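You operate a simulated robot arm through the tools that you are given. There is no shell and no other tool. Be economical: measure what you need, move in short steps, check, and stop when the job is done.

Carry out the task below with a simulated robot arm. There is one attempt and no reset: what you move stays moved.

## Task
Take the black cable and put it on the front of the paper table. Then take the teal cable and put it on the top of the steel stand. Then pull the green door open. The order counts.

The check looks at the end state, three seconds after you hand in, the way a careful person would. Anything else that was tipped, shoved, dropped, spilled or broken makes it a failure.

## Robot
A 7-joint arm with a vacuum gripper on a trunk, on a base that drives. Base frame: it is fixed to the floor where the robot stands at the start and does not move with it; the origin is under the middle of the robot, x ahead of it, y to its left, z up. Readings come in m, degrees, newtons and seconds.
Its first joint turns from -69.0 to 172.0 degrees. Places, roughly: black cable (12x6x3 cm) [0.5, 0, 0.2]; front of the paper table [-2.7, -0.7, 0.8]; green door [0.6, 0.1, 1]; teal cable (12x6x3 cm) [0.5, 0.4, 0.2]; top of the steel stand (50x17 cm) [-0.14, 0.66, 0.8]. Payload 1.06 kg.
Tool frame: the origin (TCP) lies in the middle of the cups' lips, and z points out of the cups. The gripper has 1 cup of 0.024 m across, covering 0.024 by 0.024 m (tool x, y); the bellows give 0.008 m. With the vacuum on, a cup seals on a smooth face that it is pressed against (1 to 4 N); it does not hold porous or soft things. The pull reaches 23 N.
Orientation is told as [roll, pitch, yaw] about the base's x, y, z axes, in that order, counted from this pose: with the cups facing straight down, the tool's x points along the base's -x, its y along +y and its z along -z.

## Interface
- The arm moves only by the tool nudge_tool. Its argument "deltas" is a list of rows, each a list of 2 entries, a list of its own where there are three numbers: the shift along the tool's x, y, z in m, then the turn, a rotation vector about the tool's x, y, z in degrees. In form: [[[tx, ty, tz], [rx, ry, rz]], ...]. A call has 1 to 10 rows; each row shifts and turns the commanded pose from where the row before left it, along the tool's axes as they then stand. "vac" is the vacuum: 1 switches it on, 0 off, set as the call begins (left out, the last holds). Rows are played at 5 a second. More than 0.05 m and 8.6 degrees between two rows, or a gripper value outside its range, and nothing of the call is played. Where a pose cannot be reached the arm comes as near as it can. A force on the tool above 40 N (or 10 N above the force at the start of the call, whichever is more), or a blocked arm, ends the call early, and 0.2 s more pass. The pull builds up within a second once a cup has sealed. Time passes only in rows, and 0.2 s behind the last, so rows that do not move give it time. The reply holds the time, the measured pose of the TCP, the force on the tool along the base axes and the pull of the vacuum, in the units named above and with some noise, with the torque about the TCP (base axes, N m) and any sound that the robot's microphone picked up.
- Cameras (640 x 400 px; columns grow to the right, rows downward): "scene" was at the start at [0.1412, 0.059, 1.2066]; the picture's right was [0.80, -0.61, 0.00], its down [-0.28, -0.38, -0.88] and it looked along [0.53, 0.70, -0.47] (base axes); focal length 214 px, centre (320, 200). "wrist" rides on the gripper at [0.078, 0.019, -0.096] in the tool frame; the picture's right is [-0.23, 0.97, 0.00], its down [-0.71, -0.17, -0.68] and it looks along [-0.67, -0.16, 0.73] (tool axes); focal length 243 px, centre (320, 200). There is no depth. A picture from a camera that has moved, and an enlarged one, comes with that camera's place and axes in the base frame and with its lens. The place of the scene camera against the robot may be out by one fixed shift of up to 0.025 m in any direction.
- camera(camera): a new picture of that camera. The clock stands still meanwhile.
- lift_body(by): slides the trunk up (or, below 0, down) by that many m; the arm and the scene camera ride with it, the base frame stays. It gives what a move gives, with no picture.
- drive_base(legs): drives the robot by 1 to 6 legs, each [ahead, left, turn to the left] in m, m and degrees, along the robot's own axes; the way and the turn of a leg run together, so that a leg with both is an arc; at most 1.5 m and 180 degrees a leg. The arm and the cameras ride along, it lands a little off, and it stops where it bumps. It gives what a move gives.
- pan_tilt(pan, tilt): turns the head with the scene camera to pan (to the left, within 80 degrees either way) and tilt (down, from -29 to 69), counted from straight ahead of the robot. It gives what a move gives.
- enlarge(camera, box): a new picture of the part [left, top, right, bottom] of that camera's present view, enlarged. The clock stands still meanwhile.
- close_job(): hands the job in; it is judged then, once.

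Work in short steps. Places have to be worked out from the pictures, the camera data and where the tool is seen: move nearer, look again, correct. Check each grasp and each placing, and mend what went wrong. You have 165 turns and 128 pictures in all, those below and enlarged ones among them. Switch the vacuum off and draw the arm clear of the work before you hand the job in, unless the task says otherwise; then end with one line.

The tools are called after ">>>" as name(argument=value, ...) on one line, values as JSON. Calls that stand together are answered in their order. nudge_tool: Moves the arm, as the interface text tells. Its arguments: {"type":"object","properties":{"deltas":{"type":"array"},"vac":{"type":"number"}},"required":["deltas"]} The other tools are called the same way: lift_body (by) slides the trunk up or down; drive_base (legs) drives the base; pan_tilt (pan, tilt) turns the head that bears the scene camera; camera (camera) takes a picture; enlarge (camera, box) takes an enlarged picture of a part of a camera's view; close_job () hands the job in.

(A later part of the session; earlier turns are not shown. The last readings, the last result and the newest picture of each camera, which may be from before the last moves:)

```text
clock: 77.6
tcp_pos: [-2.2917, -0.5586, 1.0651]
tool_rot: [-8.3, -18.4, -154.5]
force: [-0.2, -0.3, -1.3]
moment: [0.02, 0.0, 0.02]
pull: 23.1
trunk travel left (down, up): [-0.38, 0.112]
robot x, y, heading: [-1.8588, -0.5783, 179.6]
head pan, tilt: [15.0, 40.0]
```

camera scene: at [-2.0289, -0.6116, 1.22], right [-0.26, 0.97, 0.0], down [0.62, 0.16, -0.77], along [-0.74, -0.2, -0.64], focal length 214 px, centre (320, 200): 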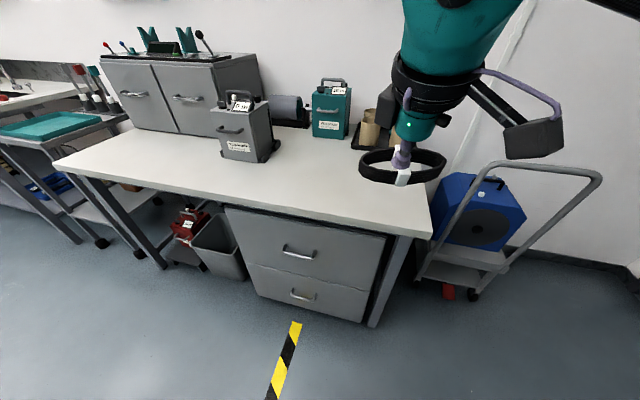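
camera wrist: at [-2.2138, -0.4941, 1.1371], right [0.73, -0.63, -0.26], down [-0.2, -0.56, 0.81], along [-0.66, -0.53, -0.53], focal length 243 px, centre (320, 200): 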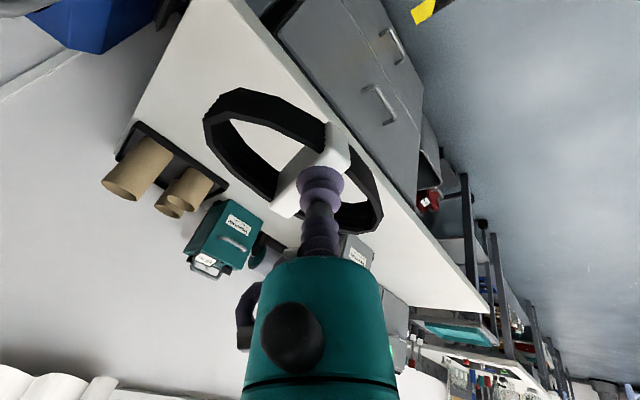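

>>> nudge_tool(deltas=[[[0, 0, 0], [-2.67, 6.14, 0]], [[0, 0, 0], [-2.67, 6.14, 0]], [[0, 0, 0], [-2.67, 6.14, 0]], [[0, 0, 0], [0, 0, 0]]])

>>> camera(camera="wrist")

```text
clock: 78.6
tcp_pos: [-2.2923, -0.5588, 1.0646]
tool_rot: [0.0, -0.1, -155.7]
force: [0.2, -0.5, -0.7]
moment: [0.0, -0.02, -0.02]
pull: 22.8
trunk travel left (down, up): [-0.38, 0.112]
robot x, y, heading: [-1.8593, -0.5741, 179.8]
head pan, tilt: [15.0, 40.0]
```

```text
93 pictures are left
camera wrist: at [-2.2155, -0.5422, 1.1607], right [0.18, -0.98, 0.0], down [-0.72, -0.13, 0.69], along [-0.67, -0.13, -0.73], focal length 243 px, centre (320, 200)
```

wrist: 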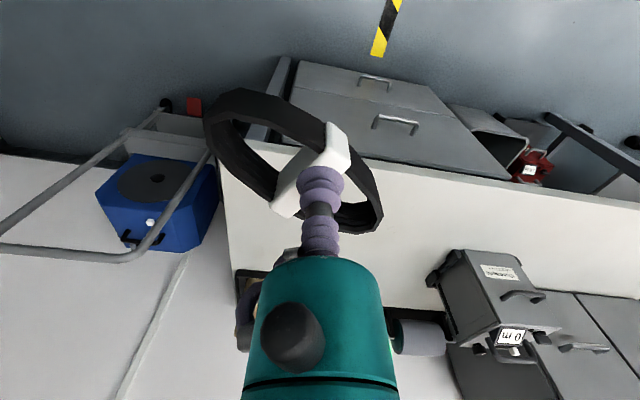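

Level now. Front edge is about x=-2.46, right end y≈-0.41, free zone around (-2.64, -0.69). I drive the cable over that spot.

>>> drive_base(legs=[[0, 0.13, 0], [0.34, 0, 0]])

>>> camera(camera="wrist")

>>> camera(camera="scene")

```text
clock: 82.2
tcp_pos: [-2.6336, -0.6883, 1.0641]
tool_rot: [-0.2, -0.1, -155.6]
force: [0.5, -0.5, -2.2]
moment: [0.0, -0.01, -0.02]
pull: 22.7
trunk travel left (down, up): [-0.38, 0.112]
robot x, y, heading: [-2.1991, -0.7045, 179.9]
head pan, tilt: [15.0, 40.0]
```

```text
92 pictures are left
camera wrist: at [-2.5561, -0.6718, 1.1605], right [0.19, -0.98, 0.0], down [-0.71, -0.14, 0.69], along [-0.67, -0.13, -0.73], focal length 243 px, centre (320, 200)
```

wrist: 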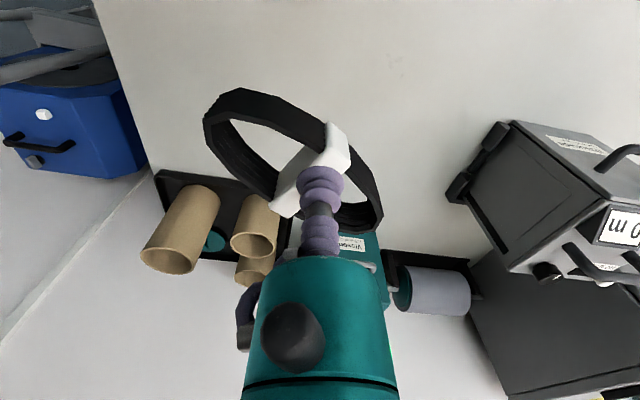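

```text
91 pictures are left
camera scene: at [-2.3695, -0.7407, 1.2198], right [-0.26, 0.97, 0.0], down [0.62, 0.17, -0.77], along [-0.74, -0.2, -0.64], focal length 214 px, centre (320, 200)
```

scene: 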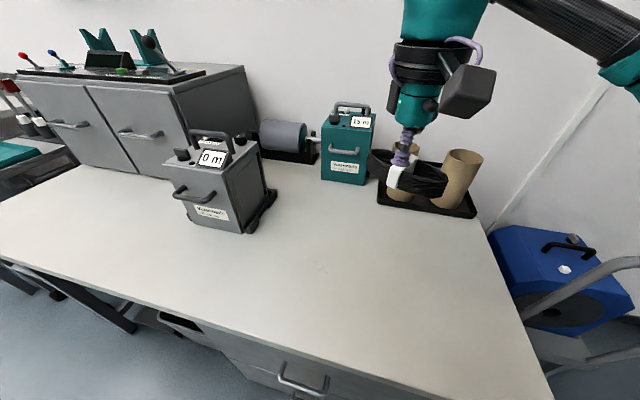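

Spot clear. I lower the cable, shifting 2 cm further in.

>>> nudge_tool(deltas=[[[-0.009, -0.004, 0.05], [0, 0, 0]], [[-0.009, -0.004, 0.05], [0, 0, 0]], [[0, 0, 0.05], [0, 0, 0]], [[0, 0, 0.05], [0, 0, 0]], [[0, 0, 0.02], [0, 0, 0]], [[0, 0, 0], [0, 0, 0]]])

>>> camera(camera="wrist")

>>> camera(camera="scene")

```text
refused: row 1 steps farther than a row can; nothing moved
```

```text
90 pictures are left
camera wrist: at [-2.5561, -0.6718, 1.1605], right [0.19, -0.98, 0.0], down [-0.71, -0.14, 0.69], along [-0.67, -0.13, -0.73], focal length 243 px, centre (320, 200)
```

wrist: 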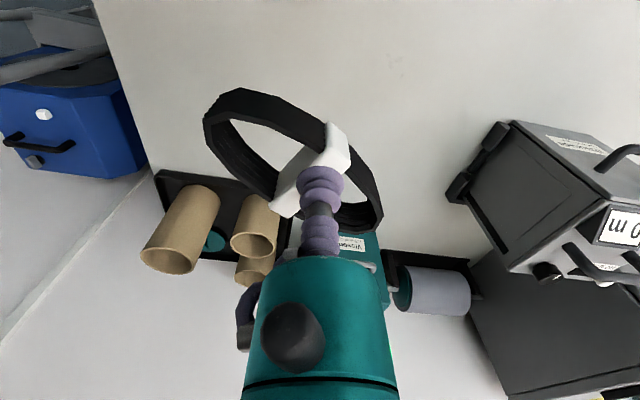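

```text
89 pictures are left
camera scene: at [-2.3695, -0.7407, 1.2198], right [-0.26, 0.97, 0.0], down [0.62, 0.17, -0.77], along [-0.74, -0.2, -0.64], focal length 214 px, centre (320, 200)
```

scene: 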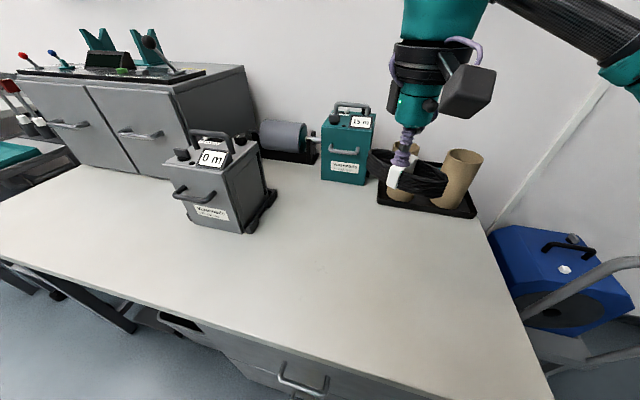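

A row was too long; I redo it with smaller steps.

>>> nudge_tool(deltas=[[[-0.009, -0.004, 0.04], [0, 0, 0]], [[-0.009, -0.004, 0.04], [0, 0, 0]], [[0, 0, 0.04], [0, 0, 0]], [[0, 0, 0.04], [0, 0, 0]], [[0, 0, 0.04], [0, 0, 0]], [[0, 0, 0], [0, 0, 0]]])

>>> camera(camera="scene")

```text
clock: 83.6
tcp_pos: [-2.6544, -0.6891, 0.8647]
tool_rot: [-0.1, -0.1, -155.6]
force: [1.0, -1.2, -0.5]
moment: [-0.02, 0.04, -0.03]
pull: 22.9
trunk travel left (down, up): [-0.38, 0.112]
robot x, y, heading: [-2.1998, -0.7031, 180.1]
head pan, tilt: [15.0, 40.0]
```

```text
88 pictures are left
camera scene: at [-2.369, -0.7407, 1.2199], right [-0.26, 0.97, 0.0], down [0.62, 0.17, -0.77], along [-0.74, -0.2, -0.64], focal length 214 px, centre (320, 200)
```

scene: 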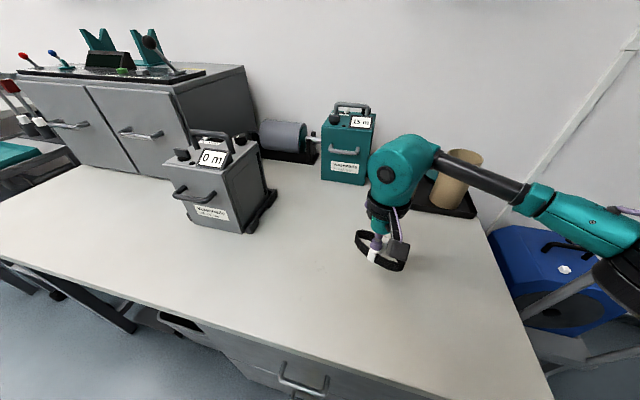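

The elbow is near the cart on the right; I check the clearance before lowering.

>>> pan_tilt(pan=-35, tilt=40)

>>> camera(camera="scene")

```text
clock: 84.8
tcp_pos: [-2.6539, -0.6879, 0.8648]
tool_rot: [-0.1, 0.0, -155.6]
force: [0.6, 0.3, -1.2]
moment: [-0.01, -0.02, 0.0]
pull: 23.1
trunk travel left (down, up): [-0.38, 0.112]
robot x, y, heading: [-2.2001, -0.7042, 179.8]
head pan, tilt: [-35.0, 40.0]
```

```text
87 pictures are left
camera scene: at [-2.3565, -0.67, 1.2199], right [0.57, 0.82, 0.0], down [0.53, -0.37, -0.77], along [-0.63, 0.44, -0.64], focal length 214 px, centre (320, 200)
```

scene: 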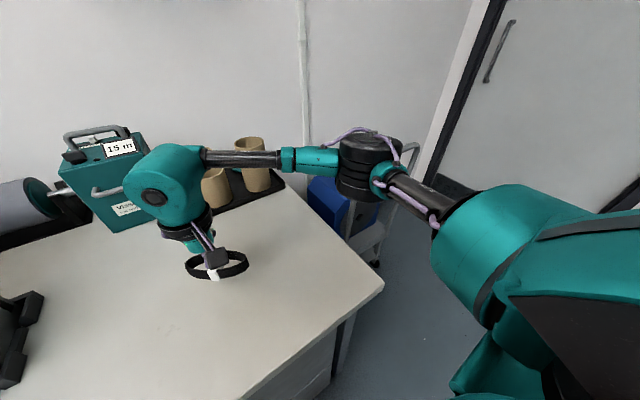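

Elbow is clear of the cart. I lower to the table in small steps.

>>> nudge_tool(deltas=[[[0, 0, 0.03], [0, 0, 0]], [[0, 0, 0.01], [0, 0, 0]], [[0, 0, 0.006], [0, 0, 0]]])

>>> camera(camera="wrist")

```text
clock: 85.6
tcp_pos: [-2.6535, -0.6886, 0.8181]
tool_rot: [-0.2, -0.1, -155.6]
force: [0.3, 0.4, -1.1]
moment: [-0.02, -0.04, -0.03]
pull: 23.4
trunk travel left (down, up): [-0.38, 0.112]
robot x, y, heading: [-2.2009, -0.7043, 180.0]
head pan, tilt: [-35.0, 40.0]
```

```text
86 pictures are left
camera wrist: at [-2.5758, -0.6722, 0.9144], right [0.19, -0.98, 0.0], down [-0.71, -0.14, 0.69], along [-0.68, -0.13, -0.73], focal length 243 px, centre (320, 200)
```

wrist: 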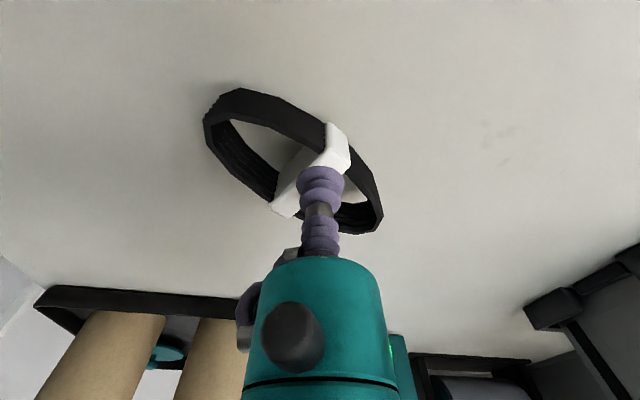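

>>> nudge_tool(deltas=[[[0, 0, 0.004], [0, 0, 0]], [[0, 0, 0.004], [0, 0, 0]]])

```text
clock: 86.2
tcp_pos: [-2.6534, -0.6899, 0.8111]
tool_rot: [-0.1, -0.2, -155.6]
force: [-0.2, 1.0, 0.4]
moment: [0.04, -0.03, -0.04]
pull: 23.1
trunk travel left (down, up): [-0.38, 0.112]
robot x, y, heading: [-2.2012, -0.7067, 179.9]
head pan, tilt: [-35.0, 40.0]
```

>>> nudge_tool(deltas=[[[0, 0, 0.003], [0, 0, 0]], [[0, 0, 0.0], [0, 0, 0]]])

```text
clock: 86.8
tcp_pos: [-2.6523, -0.6878, 0.8093]
tool_rot: [0.0, -0.3, -155.5]
force: [-1.5, -0.4, 14.5]
moment: [0.07, 0.08, 0.02]
pull: 22.9
trunk travel left (down, up): [-0.38, 0.112]
robot x, y, heading: [-2.1997, -0.7067, 180.0]
head pan, tilt: [-35.0, 40.0]
```

Contact with the table. Release, wait, and retreat up.

>>> nudge_tool(deltas=[[[0, 0, -0.002], [0, 0, 0]], [[0, 0, 0], [0, 0, 0]], [[0, 0, 0], [0, 0, 0]], [[0, 0, 0], [0, 0, 0]], [[0, 0, -0.005], [0, 0, 0]], [[0, 0, -0.03], [0, 0, 0]], [[0, 0, -0.05], [0, 0, 0]], [[0, 0, -0.05], [0, 0, 0]]], vac=0)

>>> camera(camera="wrist")

>>> camera(camera="scene")

```text
clock: 88.6
tcp_pos: [-2.6514, -0.6905, 0.9441]
tool_rot: [-0.1, -0.2, -155.6]
force: [-0.5, 0.3, 0.4]
moment: [0.0, 0.01, -0.04]
pull: 0.1
trunk travel left (down, up): [-0.38, 0.112]
robot x, y, heading: [-2.1987, -0.7046, 179.9]
head pan, tilt: [-35.0, 40.0]
```

```text
85 pictures are left
camera wrist: at [-2.575, -0.6733, 1.0394], right [0.19, -0.98, 0.0], down [-0.71, -0.14, 0.69], along [-0.67, -0.13, -0.73], focal length 243 px, centre (320, 200)
```

wrist: 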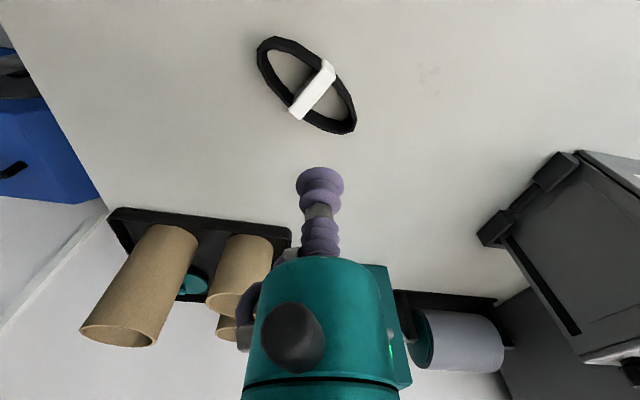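

```text
84 pictures are left
camera scene: at [-2.3563, -0.6701, 1.2199], right [0.57, 0.82, 0.0], down [0.53, -0.37, -0.77], along [-0.63, 0.44, -0.64], focal length 214 px, centre (320, 200)
```

scene: 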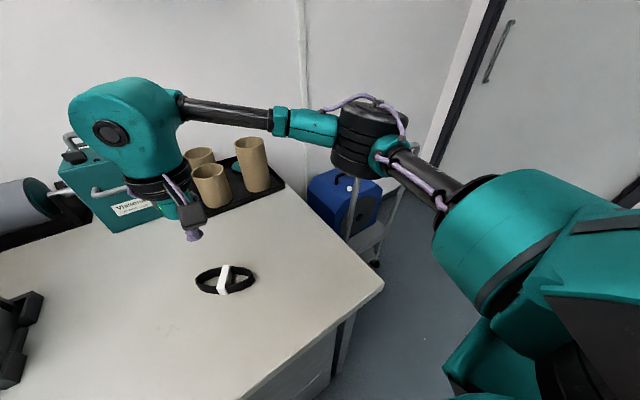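

The black cable lies on the paper table. I back away, turn around, and return to the bench for the teal cable, checking my own left side width on the way.

>>> drive_base(legs=[[-0.7, 0, 0], [0, 0, 180]])

>>> pan_tilt(pan=80, tilt=69)

>>> camera(camera="scene")

>>> pan_tilt(pan=10, tilt=20)

>>> camera(camera="scene")

```text
clock: 99.8
tcp_pos: [-1.0463, -0.7366, 0.9439]
tool_rot: [-0.1, -0.2, 22.9]
force: [-0.8, 0.0, -0.2]
moment: [0.0, 0.0, 0.0]
pull: 0.0
trunk travel left (down, up): [-0.38, 0.112]
robot x, y, heading: [-1.497, -0.7119, -1.4]
head pan, tilt: [-35.0, 40.0]
```

```text
clock: 101.7
tcp_pos: [-1.047, -0.7367, 0.9428]
tool_rot: [-0.1, -0.3, 22.9]
force: [0.3, 0.0, -0.6]
moment: [-0.03, 0.0, 0.05]
pull: 0.1
trunk travel left (down, up): [-0.38, 0.112]
robot x, y, heading: [-1.5006, -0.7121, -1.7]
head pan, tilt: [80.0, 68.8]
```

```text
83 pictures are left
camera scene: at [-1.4099, -0.6704, 1.1838], right [0.98, -0.2, 0.0], down [-0.19, -0.91, -0.36], along [0.07, 0.36, -0.93], focal length 214 px, centre (320, 200)
```

scene: 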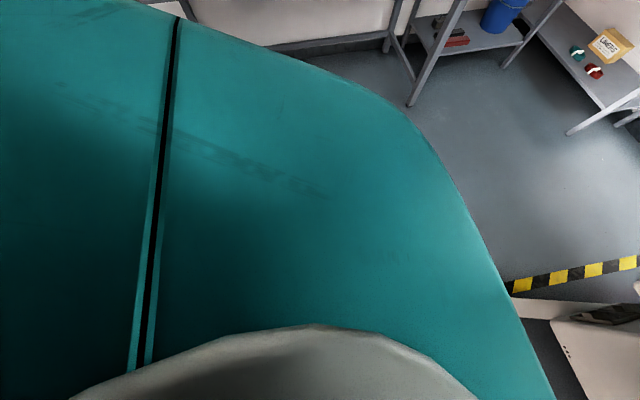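

```text
clock: 103.1
tcp_pos: [-1.0461, -0.7355, 0.9445]
tool_rot: [-0.1, -0.2, 22.8]
force: [-0.2, -0.5, 1.0]
moment: [-0.01, -0.01, -0.05]
pull: 0.1
trunk travel left (down, up): [-0.38, 0.112]
robot x, y, heading: [-1.4949, -0.7057, -1.5]
head pan, tilt: [10.0, 20.0]
```

```text
82 pictures are left
camera scene: at [-1.329, -0.7115, 1.2513], right [0.15, -0.99, 0.0], down [-0.34, -0.05, -0.94], along [0.93, 0.14, -0.34], focal length 214 px, centre (320, 200)
```

scene: 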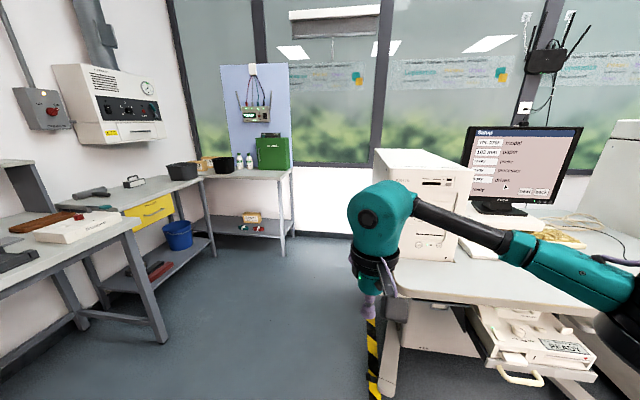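

A desk stands ahead on the right, so I first slide left to y≈0, then go ahead to x≈-0.4.

>>> drive_base(legs=[[0, 0.7, 1.5], [1.1, 0, 0]])

>>> lift_body(by=-0.38)

>>> pan_tilt(pan=30, tilt=35)

>>> camera(camera="scene")

```text
clock: 115.0
tcp_pos: [0.0632, -0.034, 0.9429]
tool_rot: [-0.1, -0.1, 24.0]
force: [-0.9, 0.4, -0.6]
moment: [0.01, -0.03, -0.02]
pull: 0.0
trunk travel left (down, up): [-0.38, 0.112]
robot x, y, heading: [-0.3894, -0.0113, -0.5]
head pan, tilt: [10.0, 20.0]
```

```text
clock: 118.6
tcp_pos: [0.0642, -0.0332, 0.5646]
tool_rot: [-0.2, -0.2, 24.1]
force: [0.2, -0.9, -0.2]
moment: [-0.01, -0.05, 0.01]
pull: 0.1
trunk travel left (down, up): [0.0, 0.492]
robot x, y, heading: [-0.3845, -0.016, -0.4]
head pan, tilt: [10.0, 20.0]
```

```text
clock: 119.5
tcp_pos: [0.0638, -0.0335, 0.5628]
tool_rot: [0.0, -0.1, 24.1]
force: [0.3, -0.8, -0.2]
moment: [0.02, 0.02, 0.02]
pull: 0.1
trunk travel left (down, up): [0.0, 0.492]
robot x, y, heading: [-0.3828, -0.015, -0.4]
head pan, tilt: [30.0, 35.0]
```

```text
81 pictures are left
camera scene: at [-0.1274, 0.0133, 0.842], right [0.49, -0.87, 0.0], down [-0.5, -0.28, -0.82], along [0.71, 0.4, -0.57], focal length 214 px, centre (320, 200)
```

scene: 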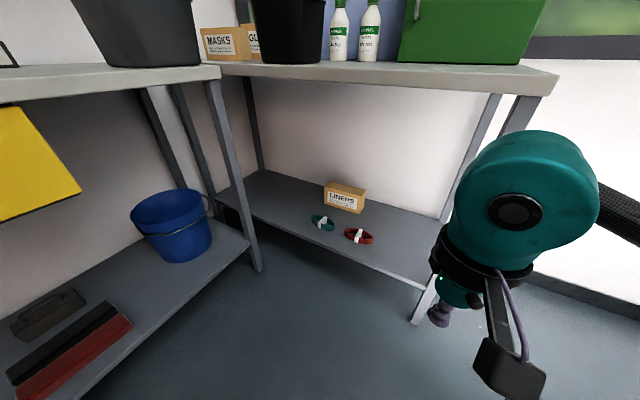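

Teal cable at about (0.487, 0.353). I lower the tool to z≈0.36, shift it 7 cm left, and slide the base left to y≈0.28.

>>> nudge_tool(deltas=[[[-0.0142, 0.032, 0.02], [0, 0, 0]], [[-0.0142, 0.032, 0.02], [0, 0, 0]], [[0, 0, 0.04], [0, 0, 0]], [[0, 0, 0.04], [0, 0, 0]], [[0, 0, 0.04], [0, 0, 0]], [[0, 0, 0.04], [0, 0, 0]]])

>>> drive_base(legs=[[0, 0.295, 0.4]])

>>> pan_tilt(pan=-20, tilt=45)

>>> camera(camera="scene")

>>> camera(camera="wrist")

```text
clock: 120.9
tcp_pos: [0.0628, 0.0365, 0.3617]
tool_rot: [-0.1, -0.1, 24.0]
force: [0.2, 0.6, -0.1]
moment: [-0.01, 0.02, 0.02]
pull: 0.1
trunk travel left (down, up): [0.0, 0.492]
robot x, y, heading: [-0.3899, -0.0136, -0.6]
head pan, tilt: [30.0, 35.0]
```

```text
clock: 123.0
tcp_pos: [0.0659, 0.2002, 0.3629]
tool_rot: [-0.1, -0.2, 24.7]
force: [0.1, -1.0, -0.4]
moment: [0.01, 0.01, -0.03]
pull: 0.1
trunk travel left (down, up): [0.0, 0.492]
robot x, y, heading: [-0.3856, 0.1459, 0.2]
head pan, tilt: [30.0, 35.0]
stopped in leg 1: the robot was blocked; the commanded pose is now the measured one
```

```text
clock: 124.2
tcp_pos: [0.0647, 0.2022, 0.3628]
tool_rot: [0.1, -0.2, 24.7]
force: [0.4, -0.6, -0.3]
moment: [0.0, 0.01, 0.0]
pull: 0.1
trunk travel left (down, up): [0.0, 0.492]
robot x, y, heading: [-0.3892, 0.1465, 0.2]
head pan, tilt: [-20.0, 45.0]
```

```text
80 pictures are left
camera scene: at [-0.1255, 0.1036, 0.8271], right [-0.34, -0.94, 0.0], down [-0.66, 0.24, -0.71], along [0.67, -0.24, -0.71], focal length 214 px, centre (320, 200)
```

scene: 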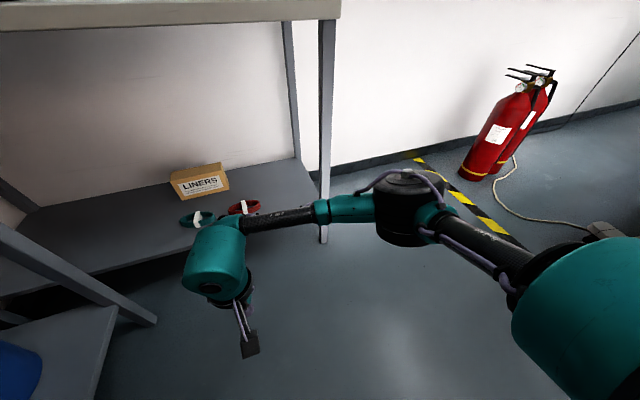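

```text
79 pictures are left
camera wrist: at [-0.0165, 0.1877, 0.4581], right [-0.19, 0.98, 0.0], down [0.71, 0.14, 0.69], along [0.67, 0.13, -0.73], focal length 243 px, centre (320, 200)
```

wrist: 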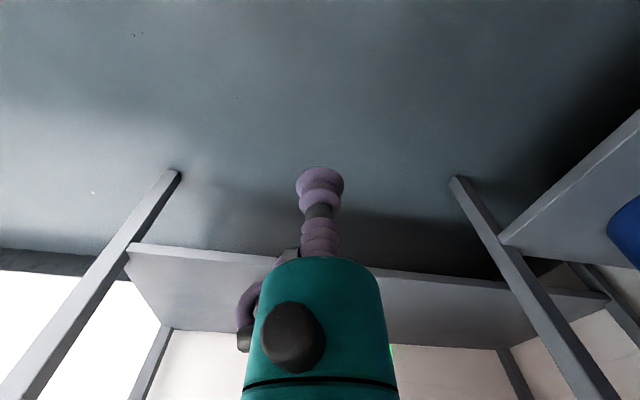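

The base was blocked at y≈0.15, probably by the corner of the table on the left-rear. I look left to identify it.

>>> pan_tilt(pan=80, tilt=40)

>>> camera(camera="scene")

```text
clock: 125.9
tcp_pos: [0.0653, 0.2012, 0.3633]
tool_rot: [-0.1, -0.1, 24.8]
force: [-0.6, 0.3, 0.6]
moment: [0.0, 0.03, 0.01]
pull: 0.1
trunk travel left (down, up): [0.0, 0.492]
robot x, y, heading: [-0.3873, 0.144, 0.1]
head pan, tilt: [80.0, 40.0]
```

```text
78 pictures are left
camera scene: at [-0.1872, 0.215, 0.8344], right [0.98, -0.17, 0.0], down [-0.11, -0.63, -0.77], along [0.13, 0.75, -0.64], focal length 214 px, centre (320, 200)
```

scene: 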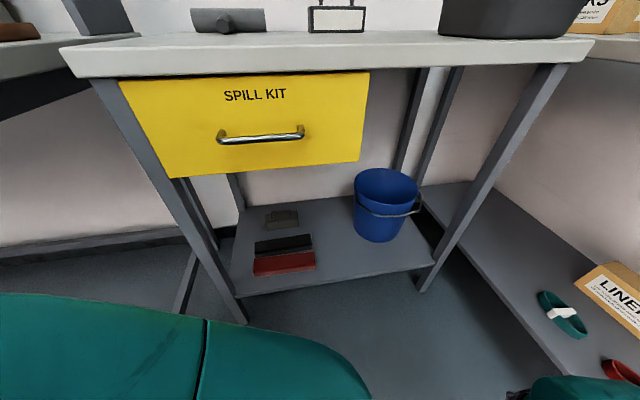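

The obstacle is likely the left-rear table corner at x≈-0.53. I back off 2 cm, go ahead 0.2, then slide left carefully.

>>> drive_base(legs=[[0, -0.02, 0], [0.22, 0, 0], [0, 0.1, 0]])

>>> pan_tilt(pan=-20, tilt=45)

>>> camera(camera="scene")

```text
clock: 129.2
tcp_pos: [0.286, 0.2807, 0.3623]
tool_rot: [0.0, -0.2, 24.6]
force: [-0.2, 0.0, -0.2]
moment: [0.0, 0.01, 0.0]
pull: 0.1
trunk travel left (down, up): [0.0, 0.492]
robot x, y, heading: [-0.1658, 0.2245, -0.1]
head pan, tilt: [80.0, 40.0]
```

```text
clock: 131.0
tcp_pos: [0.2858, 0.2814, 0.3619]
tool_rot: [0.0, -0.2, 24.7]
force: [0.1, -0.3, -0.2]
moment: [-0.02, 0.0, 0.02]
pull: 0.0
trunk travel left (down, up): [0.0, 0.492]
robot x, y, heading: [-0.1622, 0.2259, -0.2]
head pan, tilt: [-20.0, 45.0]
```

```text
77 pictures are left
camera scene: at [0.0954, 0.1832, 0.8271], right [-0.34, -0.94, 0.0], down [-0.66, 0.24, -0.71], along [0.66, -0.24, -0.71], focal length 214 px, centre (320, 200)
```

scene: 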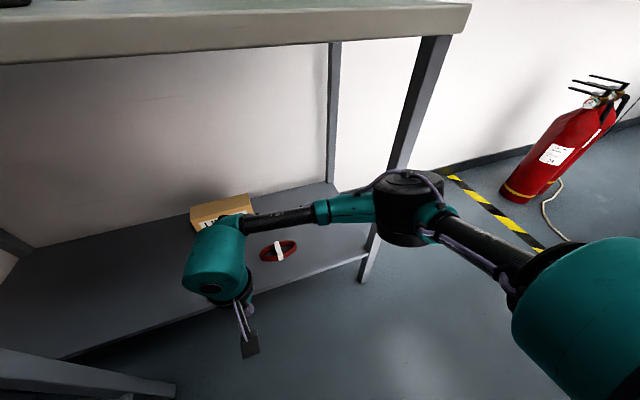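

The elbow would line up with the bench's right leg if I just drove in. Instead I extend the arm forward-left from here and see where the elbow goes.

>>> nudge_tool(deltas=[[[-0.04, 0.0073, 0], [0, 0, 0]], [[-0.04, 0.0073, 0], [0, 0, 0]], [[-0.04, 0.0073, 0], [0, 0, 0]], [[0, 0, 0], [0, 0, 0]]])

>>> camera(camera="scene")

>>> camera(camera="wrist")

```text
clock: 132.0
tcp_pos: [0.3868, 0.3516, 0.3641]
tool_rot: [0.0, -0.2, 24.7]
force: [0.7, -0.4, 0.3]
moment: [-0.01, -0.02, 0.01]
pull: 0.0
trunk travel left (down, up): [0.0, 0.492]
robot x, y, heading: [-0.1661, 0.222, -0.1]
head pan, tilt: [-20.0, 45.0]
```

```text
76 pictures are left
camera scene: at [0.0954, 0.1831, 0.8271], right [-0.34, -0.94, 0.0], down [-0.66, 0.24, -0.71], along [0.66, -0.24, -0.71], focal length 214 px, centre (320, 200)
```

scene: 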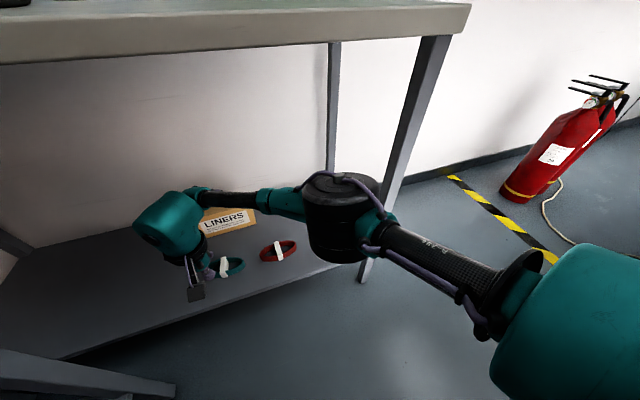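

```text
75 pictures are left
camera wrist: at [0.3049, 0.3377, 0.4595], right [-0.19, 0.98, 0.0], down [0.71, 0.14, 0.69], along [0.67, 0.13, -0.73], focal length 243 px, centre (320, 200)
```

wrist: 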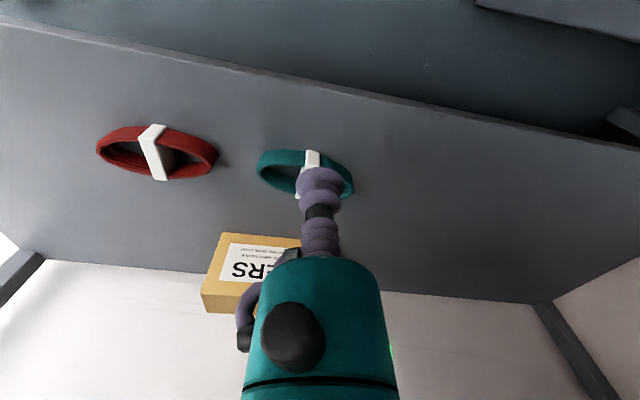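

Works: the elbow now passes left of the leg. Teal block centre ≈ (0.48, 0.355); I extend further and lower a bit.

>>> nudge_tool(deltas=[[[-0.0277, -0.0117, 0.01], [0, 0, 0]], [[-0.0277, -0.0117, 0.01], [0, 0, 0]], [[-0.0277, -0.0117, 0.01], [0, 0, 0]], [[0, 0, 0.01], [0, 0, 0]]])

>>> camera(camera="scene")

>>> camera(camera="wrist")

```text
clock: 133.0
tcp_pos: [0.4392, 0.347, 0.3458]
tool_rot: [-0.1, -0.2, 24.7]
force: [-0.1, 0.7, 0.1]
moment: [-0.02, 0.0, 0.03]
pull: 0.1
out of reach, approached as far as the arm can: row 2, 3, 4
trunk travel left (down, up): [0.0, 0.492]
robot x, y, heading: [-0.1633, 0.2257, 0.3]
head pan, tilt: [-20.0, 45.0]
```

```text
74 pictures are left
camera scene: at [0.0954, 0.1831, 0.8271], right [-0.34, -0.94, 0.0], down [-0.66, 0.24, -0.71], along [0.66, -0.24, -0.71], focal length 214 px, centre (320, 200)
```

scene: 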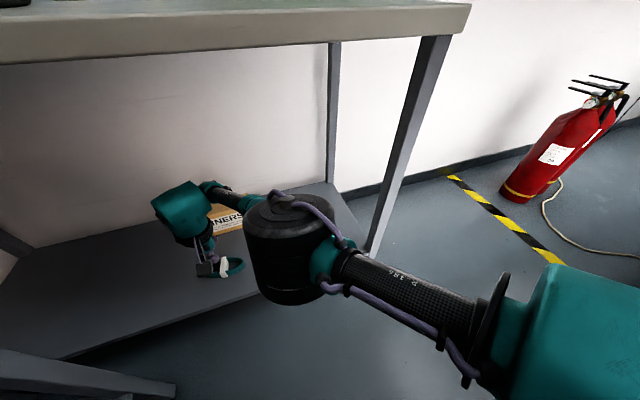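

```text
73 pictures are left
camera wrist: at [0.3566, 0.3332, 0.4411], right [-0.19, 0.98, 0.0], down [0.71, 0.14, 0.69], along [0.67, 0.13, -0.73], focal length 243 px, centre (320, 200)
```

wrist: 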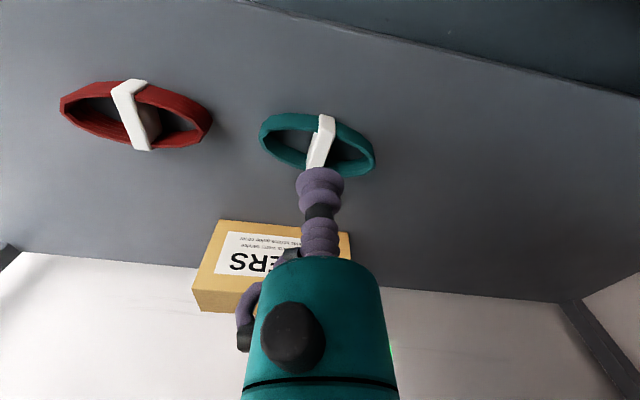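

Arm nearly extended; elbow well clear of the leg. I drive the base 5 cm ahead.

>>> drive_base(legs=[[0.055, 0, 0]])

>>> camera(camera="wrist")

```text
clock: 133.9
tcp_pos: [0.4929, 0.3462, 0.3459]
tool_rot: [0.0, -0.2, 24.7]
force: [-0.2, 0.7, 0.2]
moment: [-0.02, -0.01, 0.03]
pull: 0.0
trunk travel left (down, up): [0.0, 0.492]
robot x, y, heading: [-0.1126, 0.2214, 0.2]
head pan, tilt: [-20.0, 45.0]
```

```text
72 pictures are left
camera wrist: at [0.4114, 0.3332, 0.4412], right [-0.19, 0.98, 0.0], down [0.71, 0.14, 0.69], along [0.67, 0.13, -0.73], focal length 243 px, centre (320, 200)
```

wrist: 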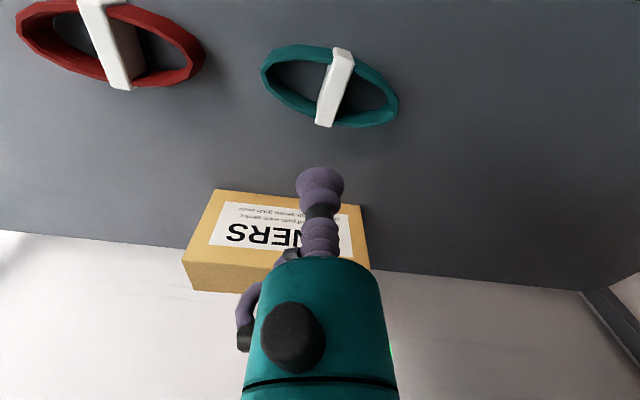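

Block top centre ≈ (0.472, 0.358). Align and descend to 2 cm above.

>>> nudge_tool(deltas=[[[0.0141, 0.0197, 0], [0, 0, 0]], [[0, 0, 0.025], [0, 0, 0]], [[0, 0, 0.025], [0, 0, 0]], [[0, 0, 0.025], [0, 0, 0]], [[0, 0, 0], [0, 0, 0]]])

>>> camera(camera="wrist")

```text
clock: 135.1
tcp_pos: [0.4604, 0.3478, 0.2844]
tool_rot: [-0.1, -0.3, 24.6]
force: [0.1, 0.1, 0.2]
moment: [-0.01, -0.03, 0.02]
pull: 0.0
out of reach, approached as far as the arm can: row 3, 4
trunk travel left (down, up): [0.0, 0.492]
robot x, y, heading: [-0.1097, 0.225, -0.2]
head pan, tilt: [-20.0, 45.0]
```

```text
71 pictures are left
camera wrist: at [0.3795, 0.3343, 0.3789], right [-0.19, 0.98, 0.0], down [0.71, 0.14, 0.69], along [0.67, 0.13, -0.73], focal length 243 px, centre (320, 200)
```

wrist: 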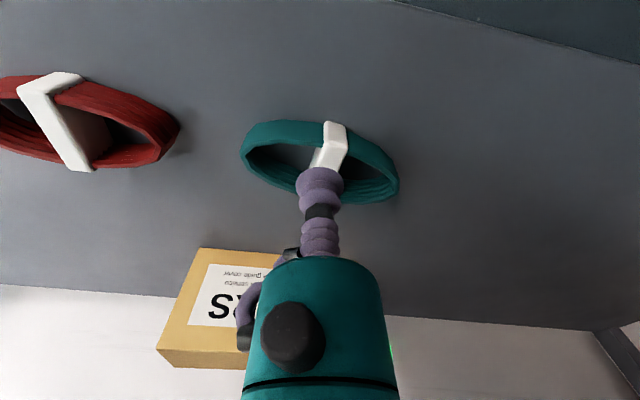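

Reach shrinks with lower height; I drive 5 cm further ahead.

>>> drive_base(legs=[[0.05, 0, 0]])

>>> camera(camera="scene")

>>> camera(camera="wrist")

```text
clock: 136.0
tcp_pos: [0.5098, 0.3478, 0.2831]
tool_rot: [-0.1, -0.2, 24.6]
force: [-0.4, 0.0, 0.5]
moment: [0.0, -0.04, -0.01]
pull: 0.0
trunk travel left (down, up): [0.0, 0.492]
robot x, y, heading: [-0.0587, 0.2222, 0.1]
head pan, tilt: [-20.0, 45.0]
```

```text
70 pictures are left
camera scene: at [0.2, 0.1832, 0.8272], right [-0.34, -0.94, 0.0], down [-0.66, 0.24, -0.71], along [0.66, -0.24, -0.71], focal length 214 px, centre (320, 200)
```

scene: 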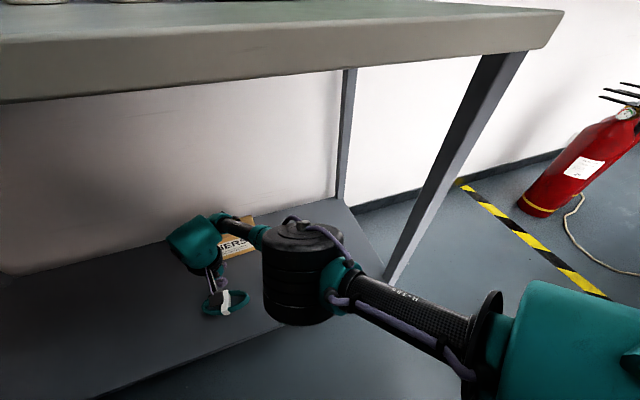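

```text
69 pictures are left
camera wrist: at [0.4295, 0.3342, 0.3791], right [-0.19, 0.98, 0.0], down [0.71, 0.14, 0.69], along [0.67, 0.13, -0.73], focal length 243 px, centre (320, 200)
```

wrist: 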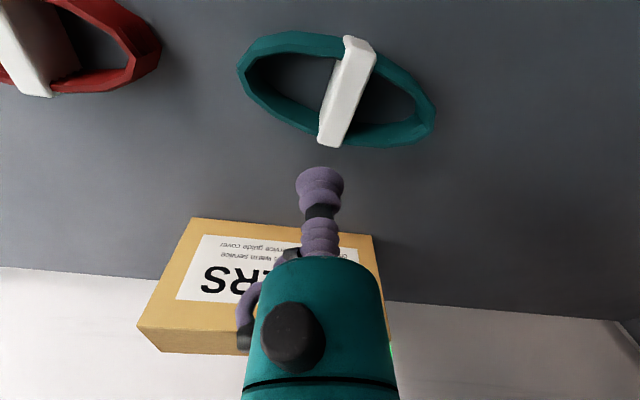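

Block centre ≈ (0.470, 0.359). Shift over it at this height, then check.

>>> nudge_tool(deltas=[[[0.016, 0.0135, 0], [0, 0, 0]], [[0.016, 0.0135, 0], [0, 0, 0]], [[0, 0, 0.012], [0, 0, 0]], [[0, 0, 0], [0, 0, 0]]])

>>> camera(camera="wrist")

```text
clock: 137.0
tcp_pos: [0.4708, 0.3583, 0.2707]
tool_rot: [0.0, -0.2, 24.6]
force: [1.0, -0.2, -1.0]
moment: [0.0, 0.02, 0.02]
pull: 0.1
trunk travel left (down, up): [0.0, 0.492]
robot x, y, heading: [-0.0618, 0.2236, -0.0]
head pan, tilt: [-20.0, 45.0]
```

```text
68 pictures are left
camera wrist: at [0.3886, 0.3455, 0.3667], right [-0.19, 0.98, 0.0], down [0.71, 0.14, 0.69], along [0.67, 0.13, -0.73], focal length 243 px, centre (320, 200)
```

wrist: 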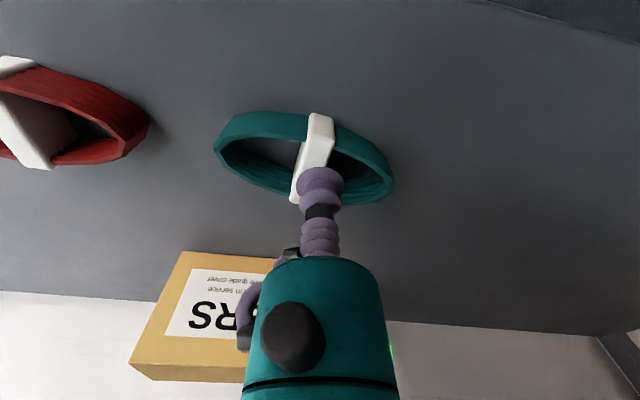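

Aligned. Vacuum on, descend.

>>> nudge_tool(deltas=[[[0.003, 0, 0.007], [0, 0, 0]], [[0, 0, 0.006], [0, 0, 0]], [[0, 0, 0.004], [0, 0, 0]], [[0, 0, 0.004], [0, 0, 0]]], vac=1)

```text
clock: 138.0
tcp_pos: [0.4683, 0.3584, 0.2497]
tool_rot: [0.0, -0.3, 24.6]
force: [-0.5, -0.1, -0.5]
moment: [-0.03, 0.02, 0.02]
pull: 22.7
trunk travel left (down, up): [0.0, 0.492]
robot x, y, heading: [-0.0632, 0.2232, -0.2]
head pan, tilt: [-20.0, 45.0]
```

Sealed. Lift, and back the base out of the bench.

>>> nudge_tool(deltas=[[[0, 0, -0.02], [0, 0, 0]], [[0, 0, -0.03], [0, 0, 0]], [[0, 0, -0.03], [0, 0, 0]], [[0, 0, -0.02], [0, 0, 0]], [[0, 0, 0], [0, 0, 0]]])

>>> drive_base(legs=[[-0.12, 0, 0]])

>>> camera(camera="scene")

>>> camera(camera="wrist")

```text
clock: 139.2
tcp_pos: [0.4679, 0.3577, 0.3507]
tool_rot: [-0.1, -0.2, 24.6]
force: [-0.2, 0.7, -1.0]
moment: [-0.05, 0.04, 0.03]
pull: 22.6
trunk travel left (down, up): [0.0, 0.492]
robot x, y, heading: [-0.0604, 0.225, -0.1]
head pan, tilt: [-20.0, 45.0]
```

```text
clock: 140.5
tcp_pos: [0.3466, 0.3573, 0.3517]
tool_rot: [0.0, -0.2, 24.6]
force: [-0.5, 0.0, -1.2]
moment: [0.0, 0.03, -0.03]
pull: 22.8
trunk travel left (down, up): [0.0, 0.492]
robot x, y, heading: [-0.1798, 0.2239, -0.0]
head pan, tilt: [-20.0, 45.0]
```

```text
67 pictures are left
camera scene: at [0.0807, 0.1831, 0.8271], right [-0.34, -0.94, 0.0], down [-0.66, 0.24, -0.71], along [0.66, -0.24, -0.71], focal length 214 px, centre (320, 200)
```

scene: 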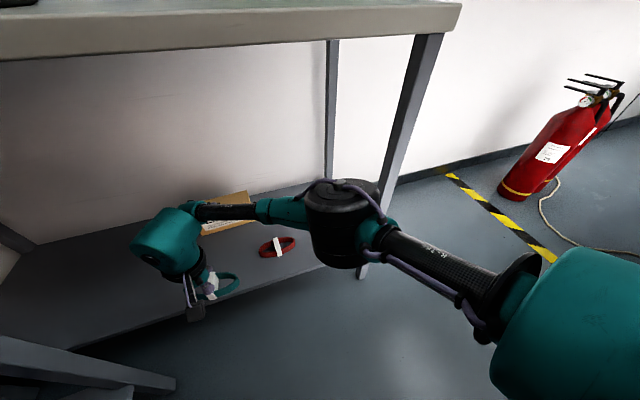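

```text
66 pictures are left
camera wrist: at [0.2664, 0.3439, 0.4459], right [-0.19, 0.98, 0.0], down [0.71, 0.14, 0.69], along [0.67, 0.13, -0.73], focal length 243 px, centre (320, 200)
```

wrist: 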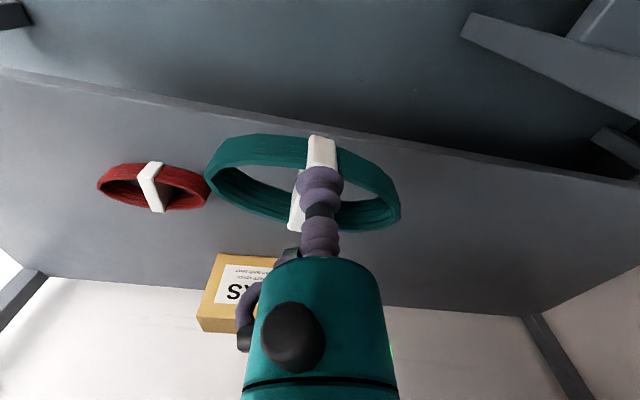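

Held. I back out diagonally to avoid the table corner behind-left.

>>> drive_base(legs=[[-0.1, -0.1, 0], [-0.2, -0.12, 0]])

>>> lift_body(by=0.38)

>>> pan_tilt(pan=60, tilt=30)

>>> camera(camera="scene")

```text
clock: 143.4
tcp_pos: [0.0471, 0.1383, 0.3507]
tool_rot: [0.0, -0.1, 24.7]
force: [0.2, 0.3, -1.0]
moment: [0.0, 0.03, 0.0]
pull: 22.9
trunk travel left (down, up): [0.0, 0.492]
robot x, y, heading: [-0.4791, 0.0038, 0.2]
head pan, tilt: [-20.0, 45.0]
```

```text
clock: 147.0
tcp_pos: [0.0714, 0.139, 0.7851]
tool_rot: [-2.9, -6.8, 24.9]
force: [0.5, -0.2, -0.3]
moment: [0.01, 0.0, 0.02]
pull: 22.5
trunk travel left (down, up): [-0.38, 0.112]
robot x, y, heading: [-0.479, 0.0042, 0.1]
head pan, tilt: [-20.0, 45.0]
```

```text
clock: 148.6
tcp_pos: [0.073, 0.1387, 0.7858]
tool_rot: [-3.0, -6.7, 24.9]
force: [-0.3, -1.4, -0.6]
moment: [-0.02, -0.01, 0.02]
pull: 22.7
trunk travel left (down, up): [-0.38, 0.112]
robot x, y, heading: [-0.4827, 0.0054, 0.1]
head pan, tilt: [60.0, 30.0]
```

```text
65 pictures are left
camera scene: at [-0.3565, 0.0694, 1.2352], right [0.87, -0.5, 0.0], down [-0.25, -0.43, -0.87], along [0.43, 0.75, -0.5], focal length 214 px, centre (320, 200)
```

scene: 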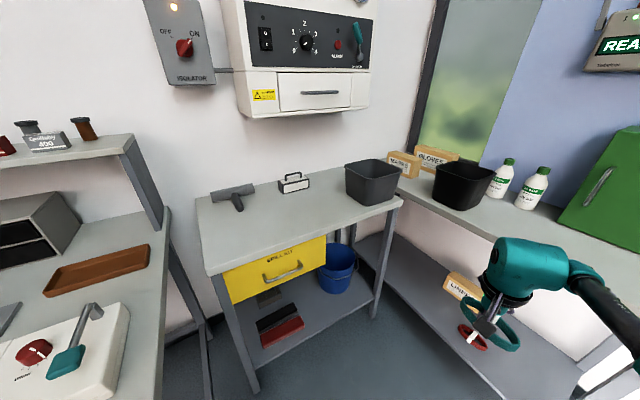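

Held well. I level the tool and raise it, then go round: right, turn to face the stand, slide over, staying clear of the other tables.

>>> nudge_tool(deltas=[[[0, 0, 0], [-2.95, 6.67, 0]], [[0, 0, -0.04], [0, 0, 0]], [[0, 0, -0.04], [0, 0, 0]], [[0, 0, -0.04], [0, 0, 0]], [[0, 0, -0.04], [0, 0, 0]], [[0, 0, 0], [0, 0, 0]]])

>>> drive_base(legs=[[0, -0.3, 0], [0, 0, 90], [0, -0.46, 0]])

>>> pan_tilt(pan=0, tilt=35)

>>> camera(camera="scene")

>>> camera(camera="wrist")

```text
clock: 150.0
tcp_pos: [0.068, 0.1079, 0.9431]
tool_rot: [0.0, 0.0, 24.8]
force: [0.3, 0.4, -1.3]
moment: [0.01, 0.0, 0.03]
pull: 22.9
out of reach, approached as far as the arm can: row 1
trunk travel left (down, up): [-0.38, 0.112]
robot x, y, heading: [-0.4802, 0.0066, 0.1]
head pan, tilt: [60.0, 30.0]
```

```text
clock: 161.1
tcp_pos: [-0.1186, 0.2479, 0.9431]
tool_rot: [0.0, 0.0, 114.3]
force: [-0.3, -0.3, 0.3]
moment: [-0.02, 0.01, -0.01]
pull: 23.0
trunk travel left (down, up): [-0.38, 0.112]
robot x, y, heading: [-0.0195, -0.2984, 89.4]
head pan, tilt: [60.0, 30.0]
```

```text
clock: 162.4
tcp_pos: [-0.1191, 0.2479, 0.9419]
tool_rot: [0.1, -0.1, 114.2]
force: [0.2, -0.3, -0.9]
moment: [-0.04, 0.0, 0.0]
pull: 22.8
trunk travel left (down, up): [-0.38, 0.112]
robot x, y, heading: [-0.0207, -0.3024, 89.7]
head pan, tilt: [0.0, 35.0]
```

```text
64 pictures are left
camera scene: at [-0.024, -0.144, 1.2275], right [1.0, -0.01, 0.0], down [0.0, -0.57, -0.82], along [0.01, 0.82, -0.57], focal length 214 px, centre (320, 200)
```

scene: 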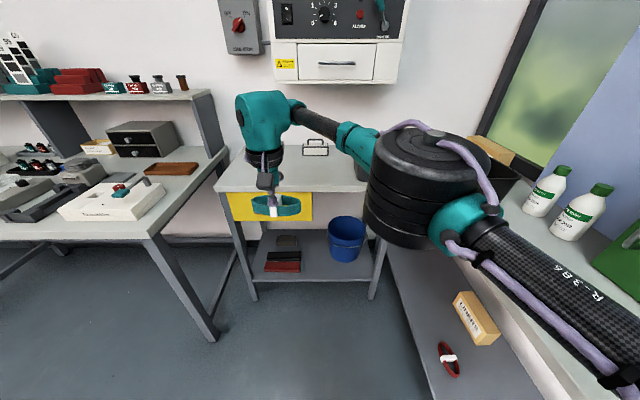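

```text
63 pictures are left
camera wrist: at [-0.1064, 0.1704, 1.0387], right [-0.98, -0.18, 0.0], down [-0.13, 0.72, 0.69], along [-0.13, 0.67, -0.73], focal length 243 px, centre (320, 200)
```

wrist: 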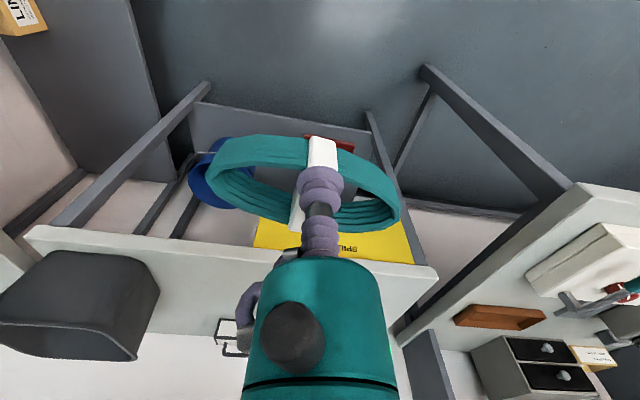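

The elbow drum is near the bin's side, so I'll aim for x≈-0.2 on the stand and extend the arm. I drive ahead 0.28 and 8 cm left, then look.

>>> drive_base(legs=[[0.28, 0.08, 0]])

>>> nudge_tool(deltas=[[[-0.03, -0.013, 0], [0, 0, 0]], [[-0.03, -0.013, 0], [0, 0, 0]], [[0, 0, 0], [0, 0, 0]]])

>>> camera(camera="scene")

>>> camera(camera="wrist")

```text
clock: 164.4
tcp_pos: [-0.1959, 0.5248, 0.944]
tool_rot: [0.1, 0.0, 114.1]
force: [-0.1, 0.9, -1.0]
moment: [-0.02, 0.01, 0.01]
pull: 22.5
trunk travel left (down, up): [-0.38, 0.112]
robot x, y, heading: [-0.099, -0.0246, 89.6]
head pan, tilt: [0.0, 35.0]
```

```text
clock: 165.2
tcp_pos: [-0.1917, 0.5371, 0.9405]
tool_rot: [-0.1, -0.1, 113.9]
force: [-0.1, -0.2, -1.3]
moment: [-0.02, 0.0, 0.02]
pull: 23.3
out of reach, approached as far as the arm can: row 1, 2
trunk travel left (down, up): [-0.38, 0.112]
robot x, y, heading: [-0.0978, -0.0236, 89.2]
head pan, tilt: [0.0, 35.0]
```

```text
62 pictures are left
camera scene: at [-0.1017, 0.1327, 1.2275], right [1.0, -0.01, 0.0], down [-0.01, -0.57, -0.82], along [0.01, 0.82, -0.57], focal length 214 px, centre (320, 200)
```

scene: 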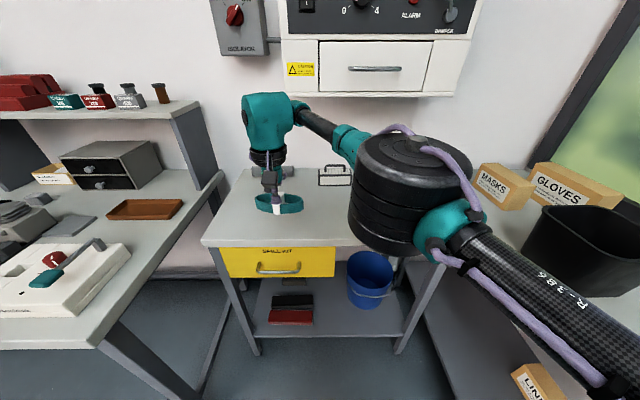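

```text
61 pictures are left
camera wrist: at [-0.1786, 0.4599, 1.0352], right [-0.98, -0.18, 0.0], down [-0.13, 0.72, 0.69], along [-0.12, 0.67, -0.73], focal length 243 px, centre (320, 200)
```

wrist: 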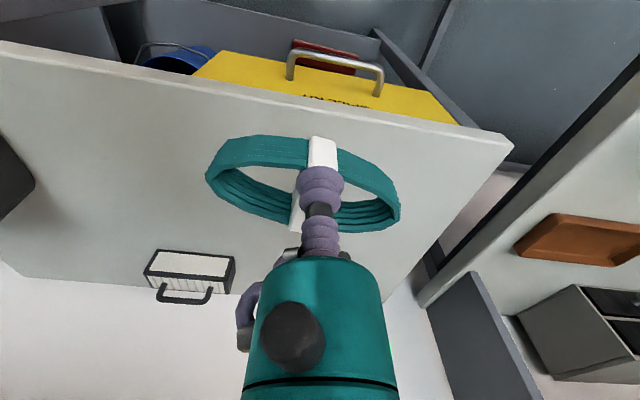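

Bin is at x>0.147, y>0.6; the elbow (about (0.02, 0.37), z≈1.1) stays clear. I drive 0.12 ahead.

>>> drive_base(legs=[[0.12, 0, 0]])

>>> camera(camera="scene")

>>> camera(camera="wrist")

```text
clock: 166.4
tcp_pos: [-0.1902, 0.6566, 0.9388]
tool_rot: [-0.1, -0.1, 114.0]
force: [-0.1, 0.5, -1.0]
moment: [-0.03, -0.01, -0.02]
pull: 23.3
trunk travel left (down, up): [-0.38, 0.112]
robot x, y, heading: [-0.0995, 0.0975, 89.4]
head pan, tilt: [0.0, 35.0]
```

```text
60 pictures are left
camera scene: at [-0.1003, 0.2516, 1.2273], right [1.0, -0.01, 0.0], down [-0.01, -0.57, -0.82], along [0.01, 0.82, -0.57], focal length 214 px, centre (320, 200)
```

scene: 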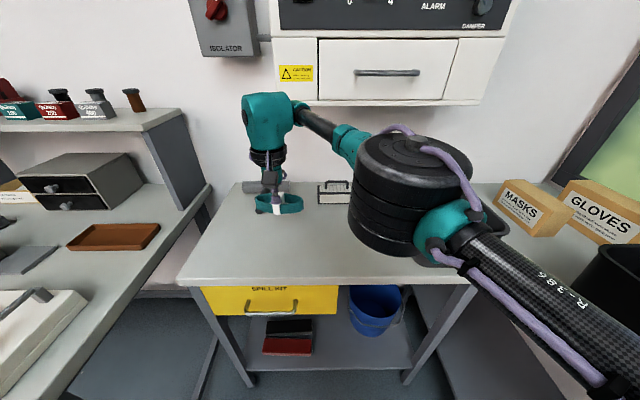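

```text
59 pictures are left
camera wrist: at [-0.1769, 0.5788, 1.0349], right [-0.98, -0.18, 0.0], down [-0.13, 0.72, 0.69], along [-0.12, 0.67, -0.73], focal length 243 px, centre (320, 200)
```

wrist: 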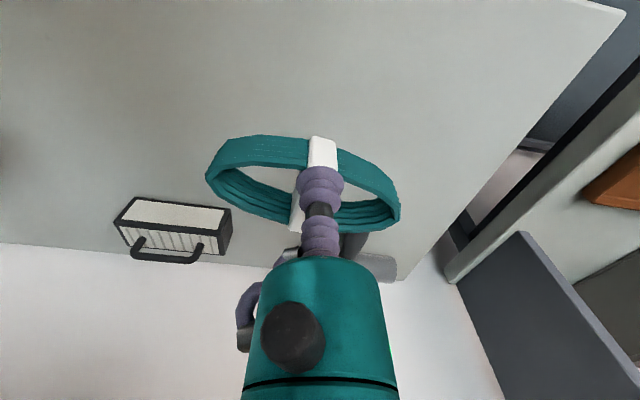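

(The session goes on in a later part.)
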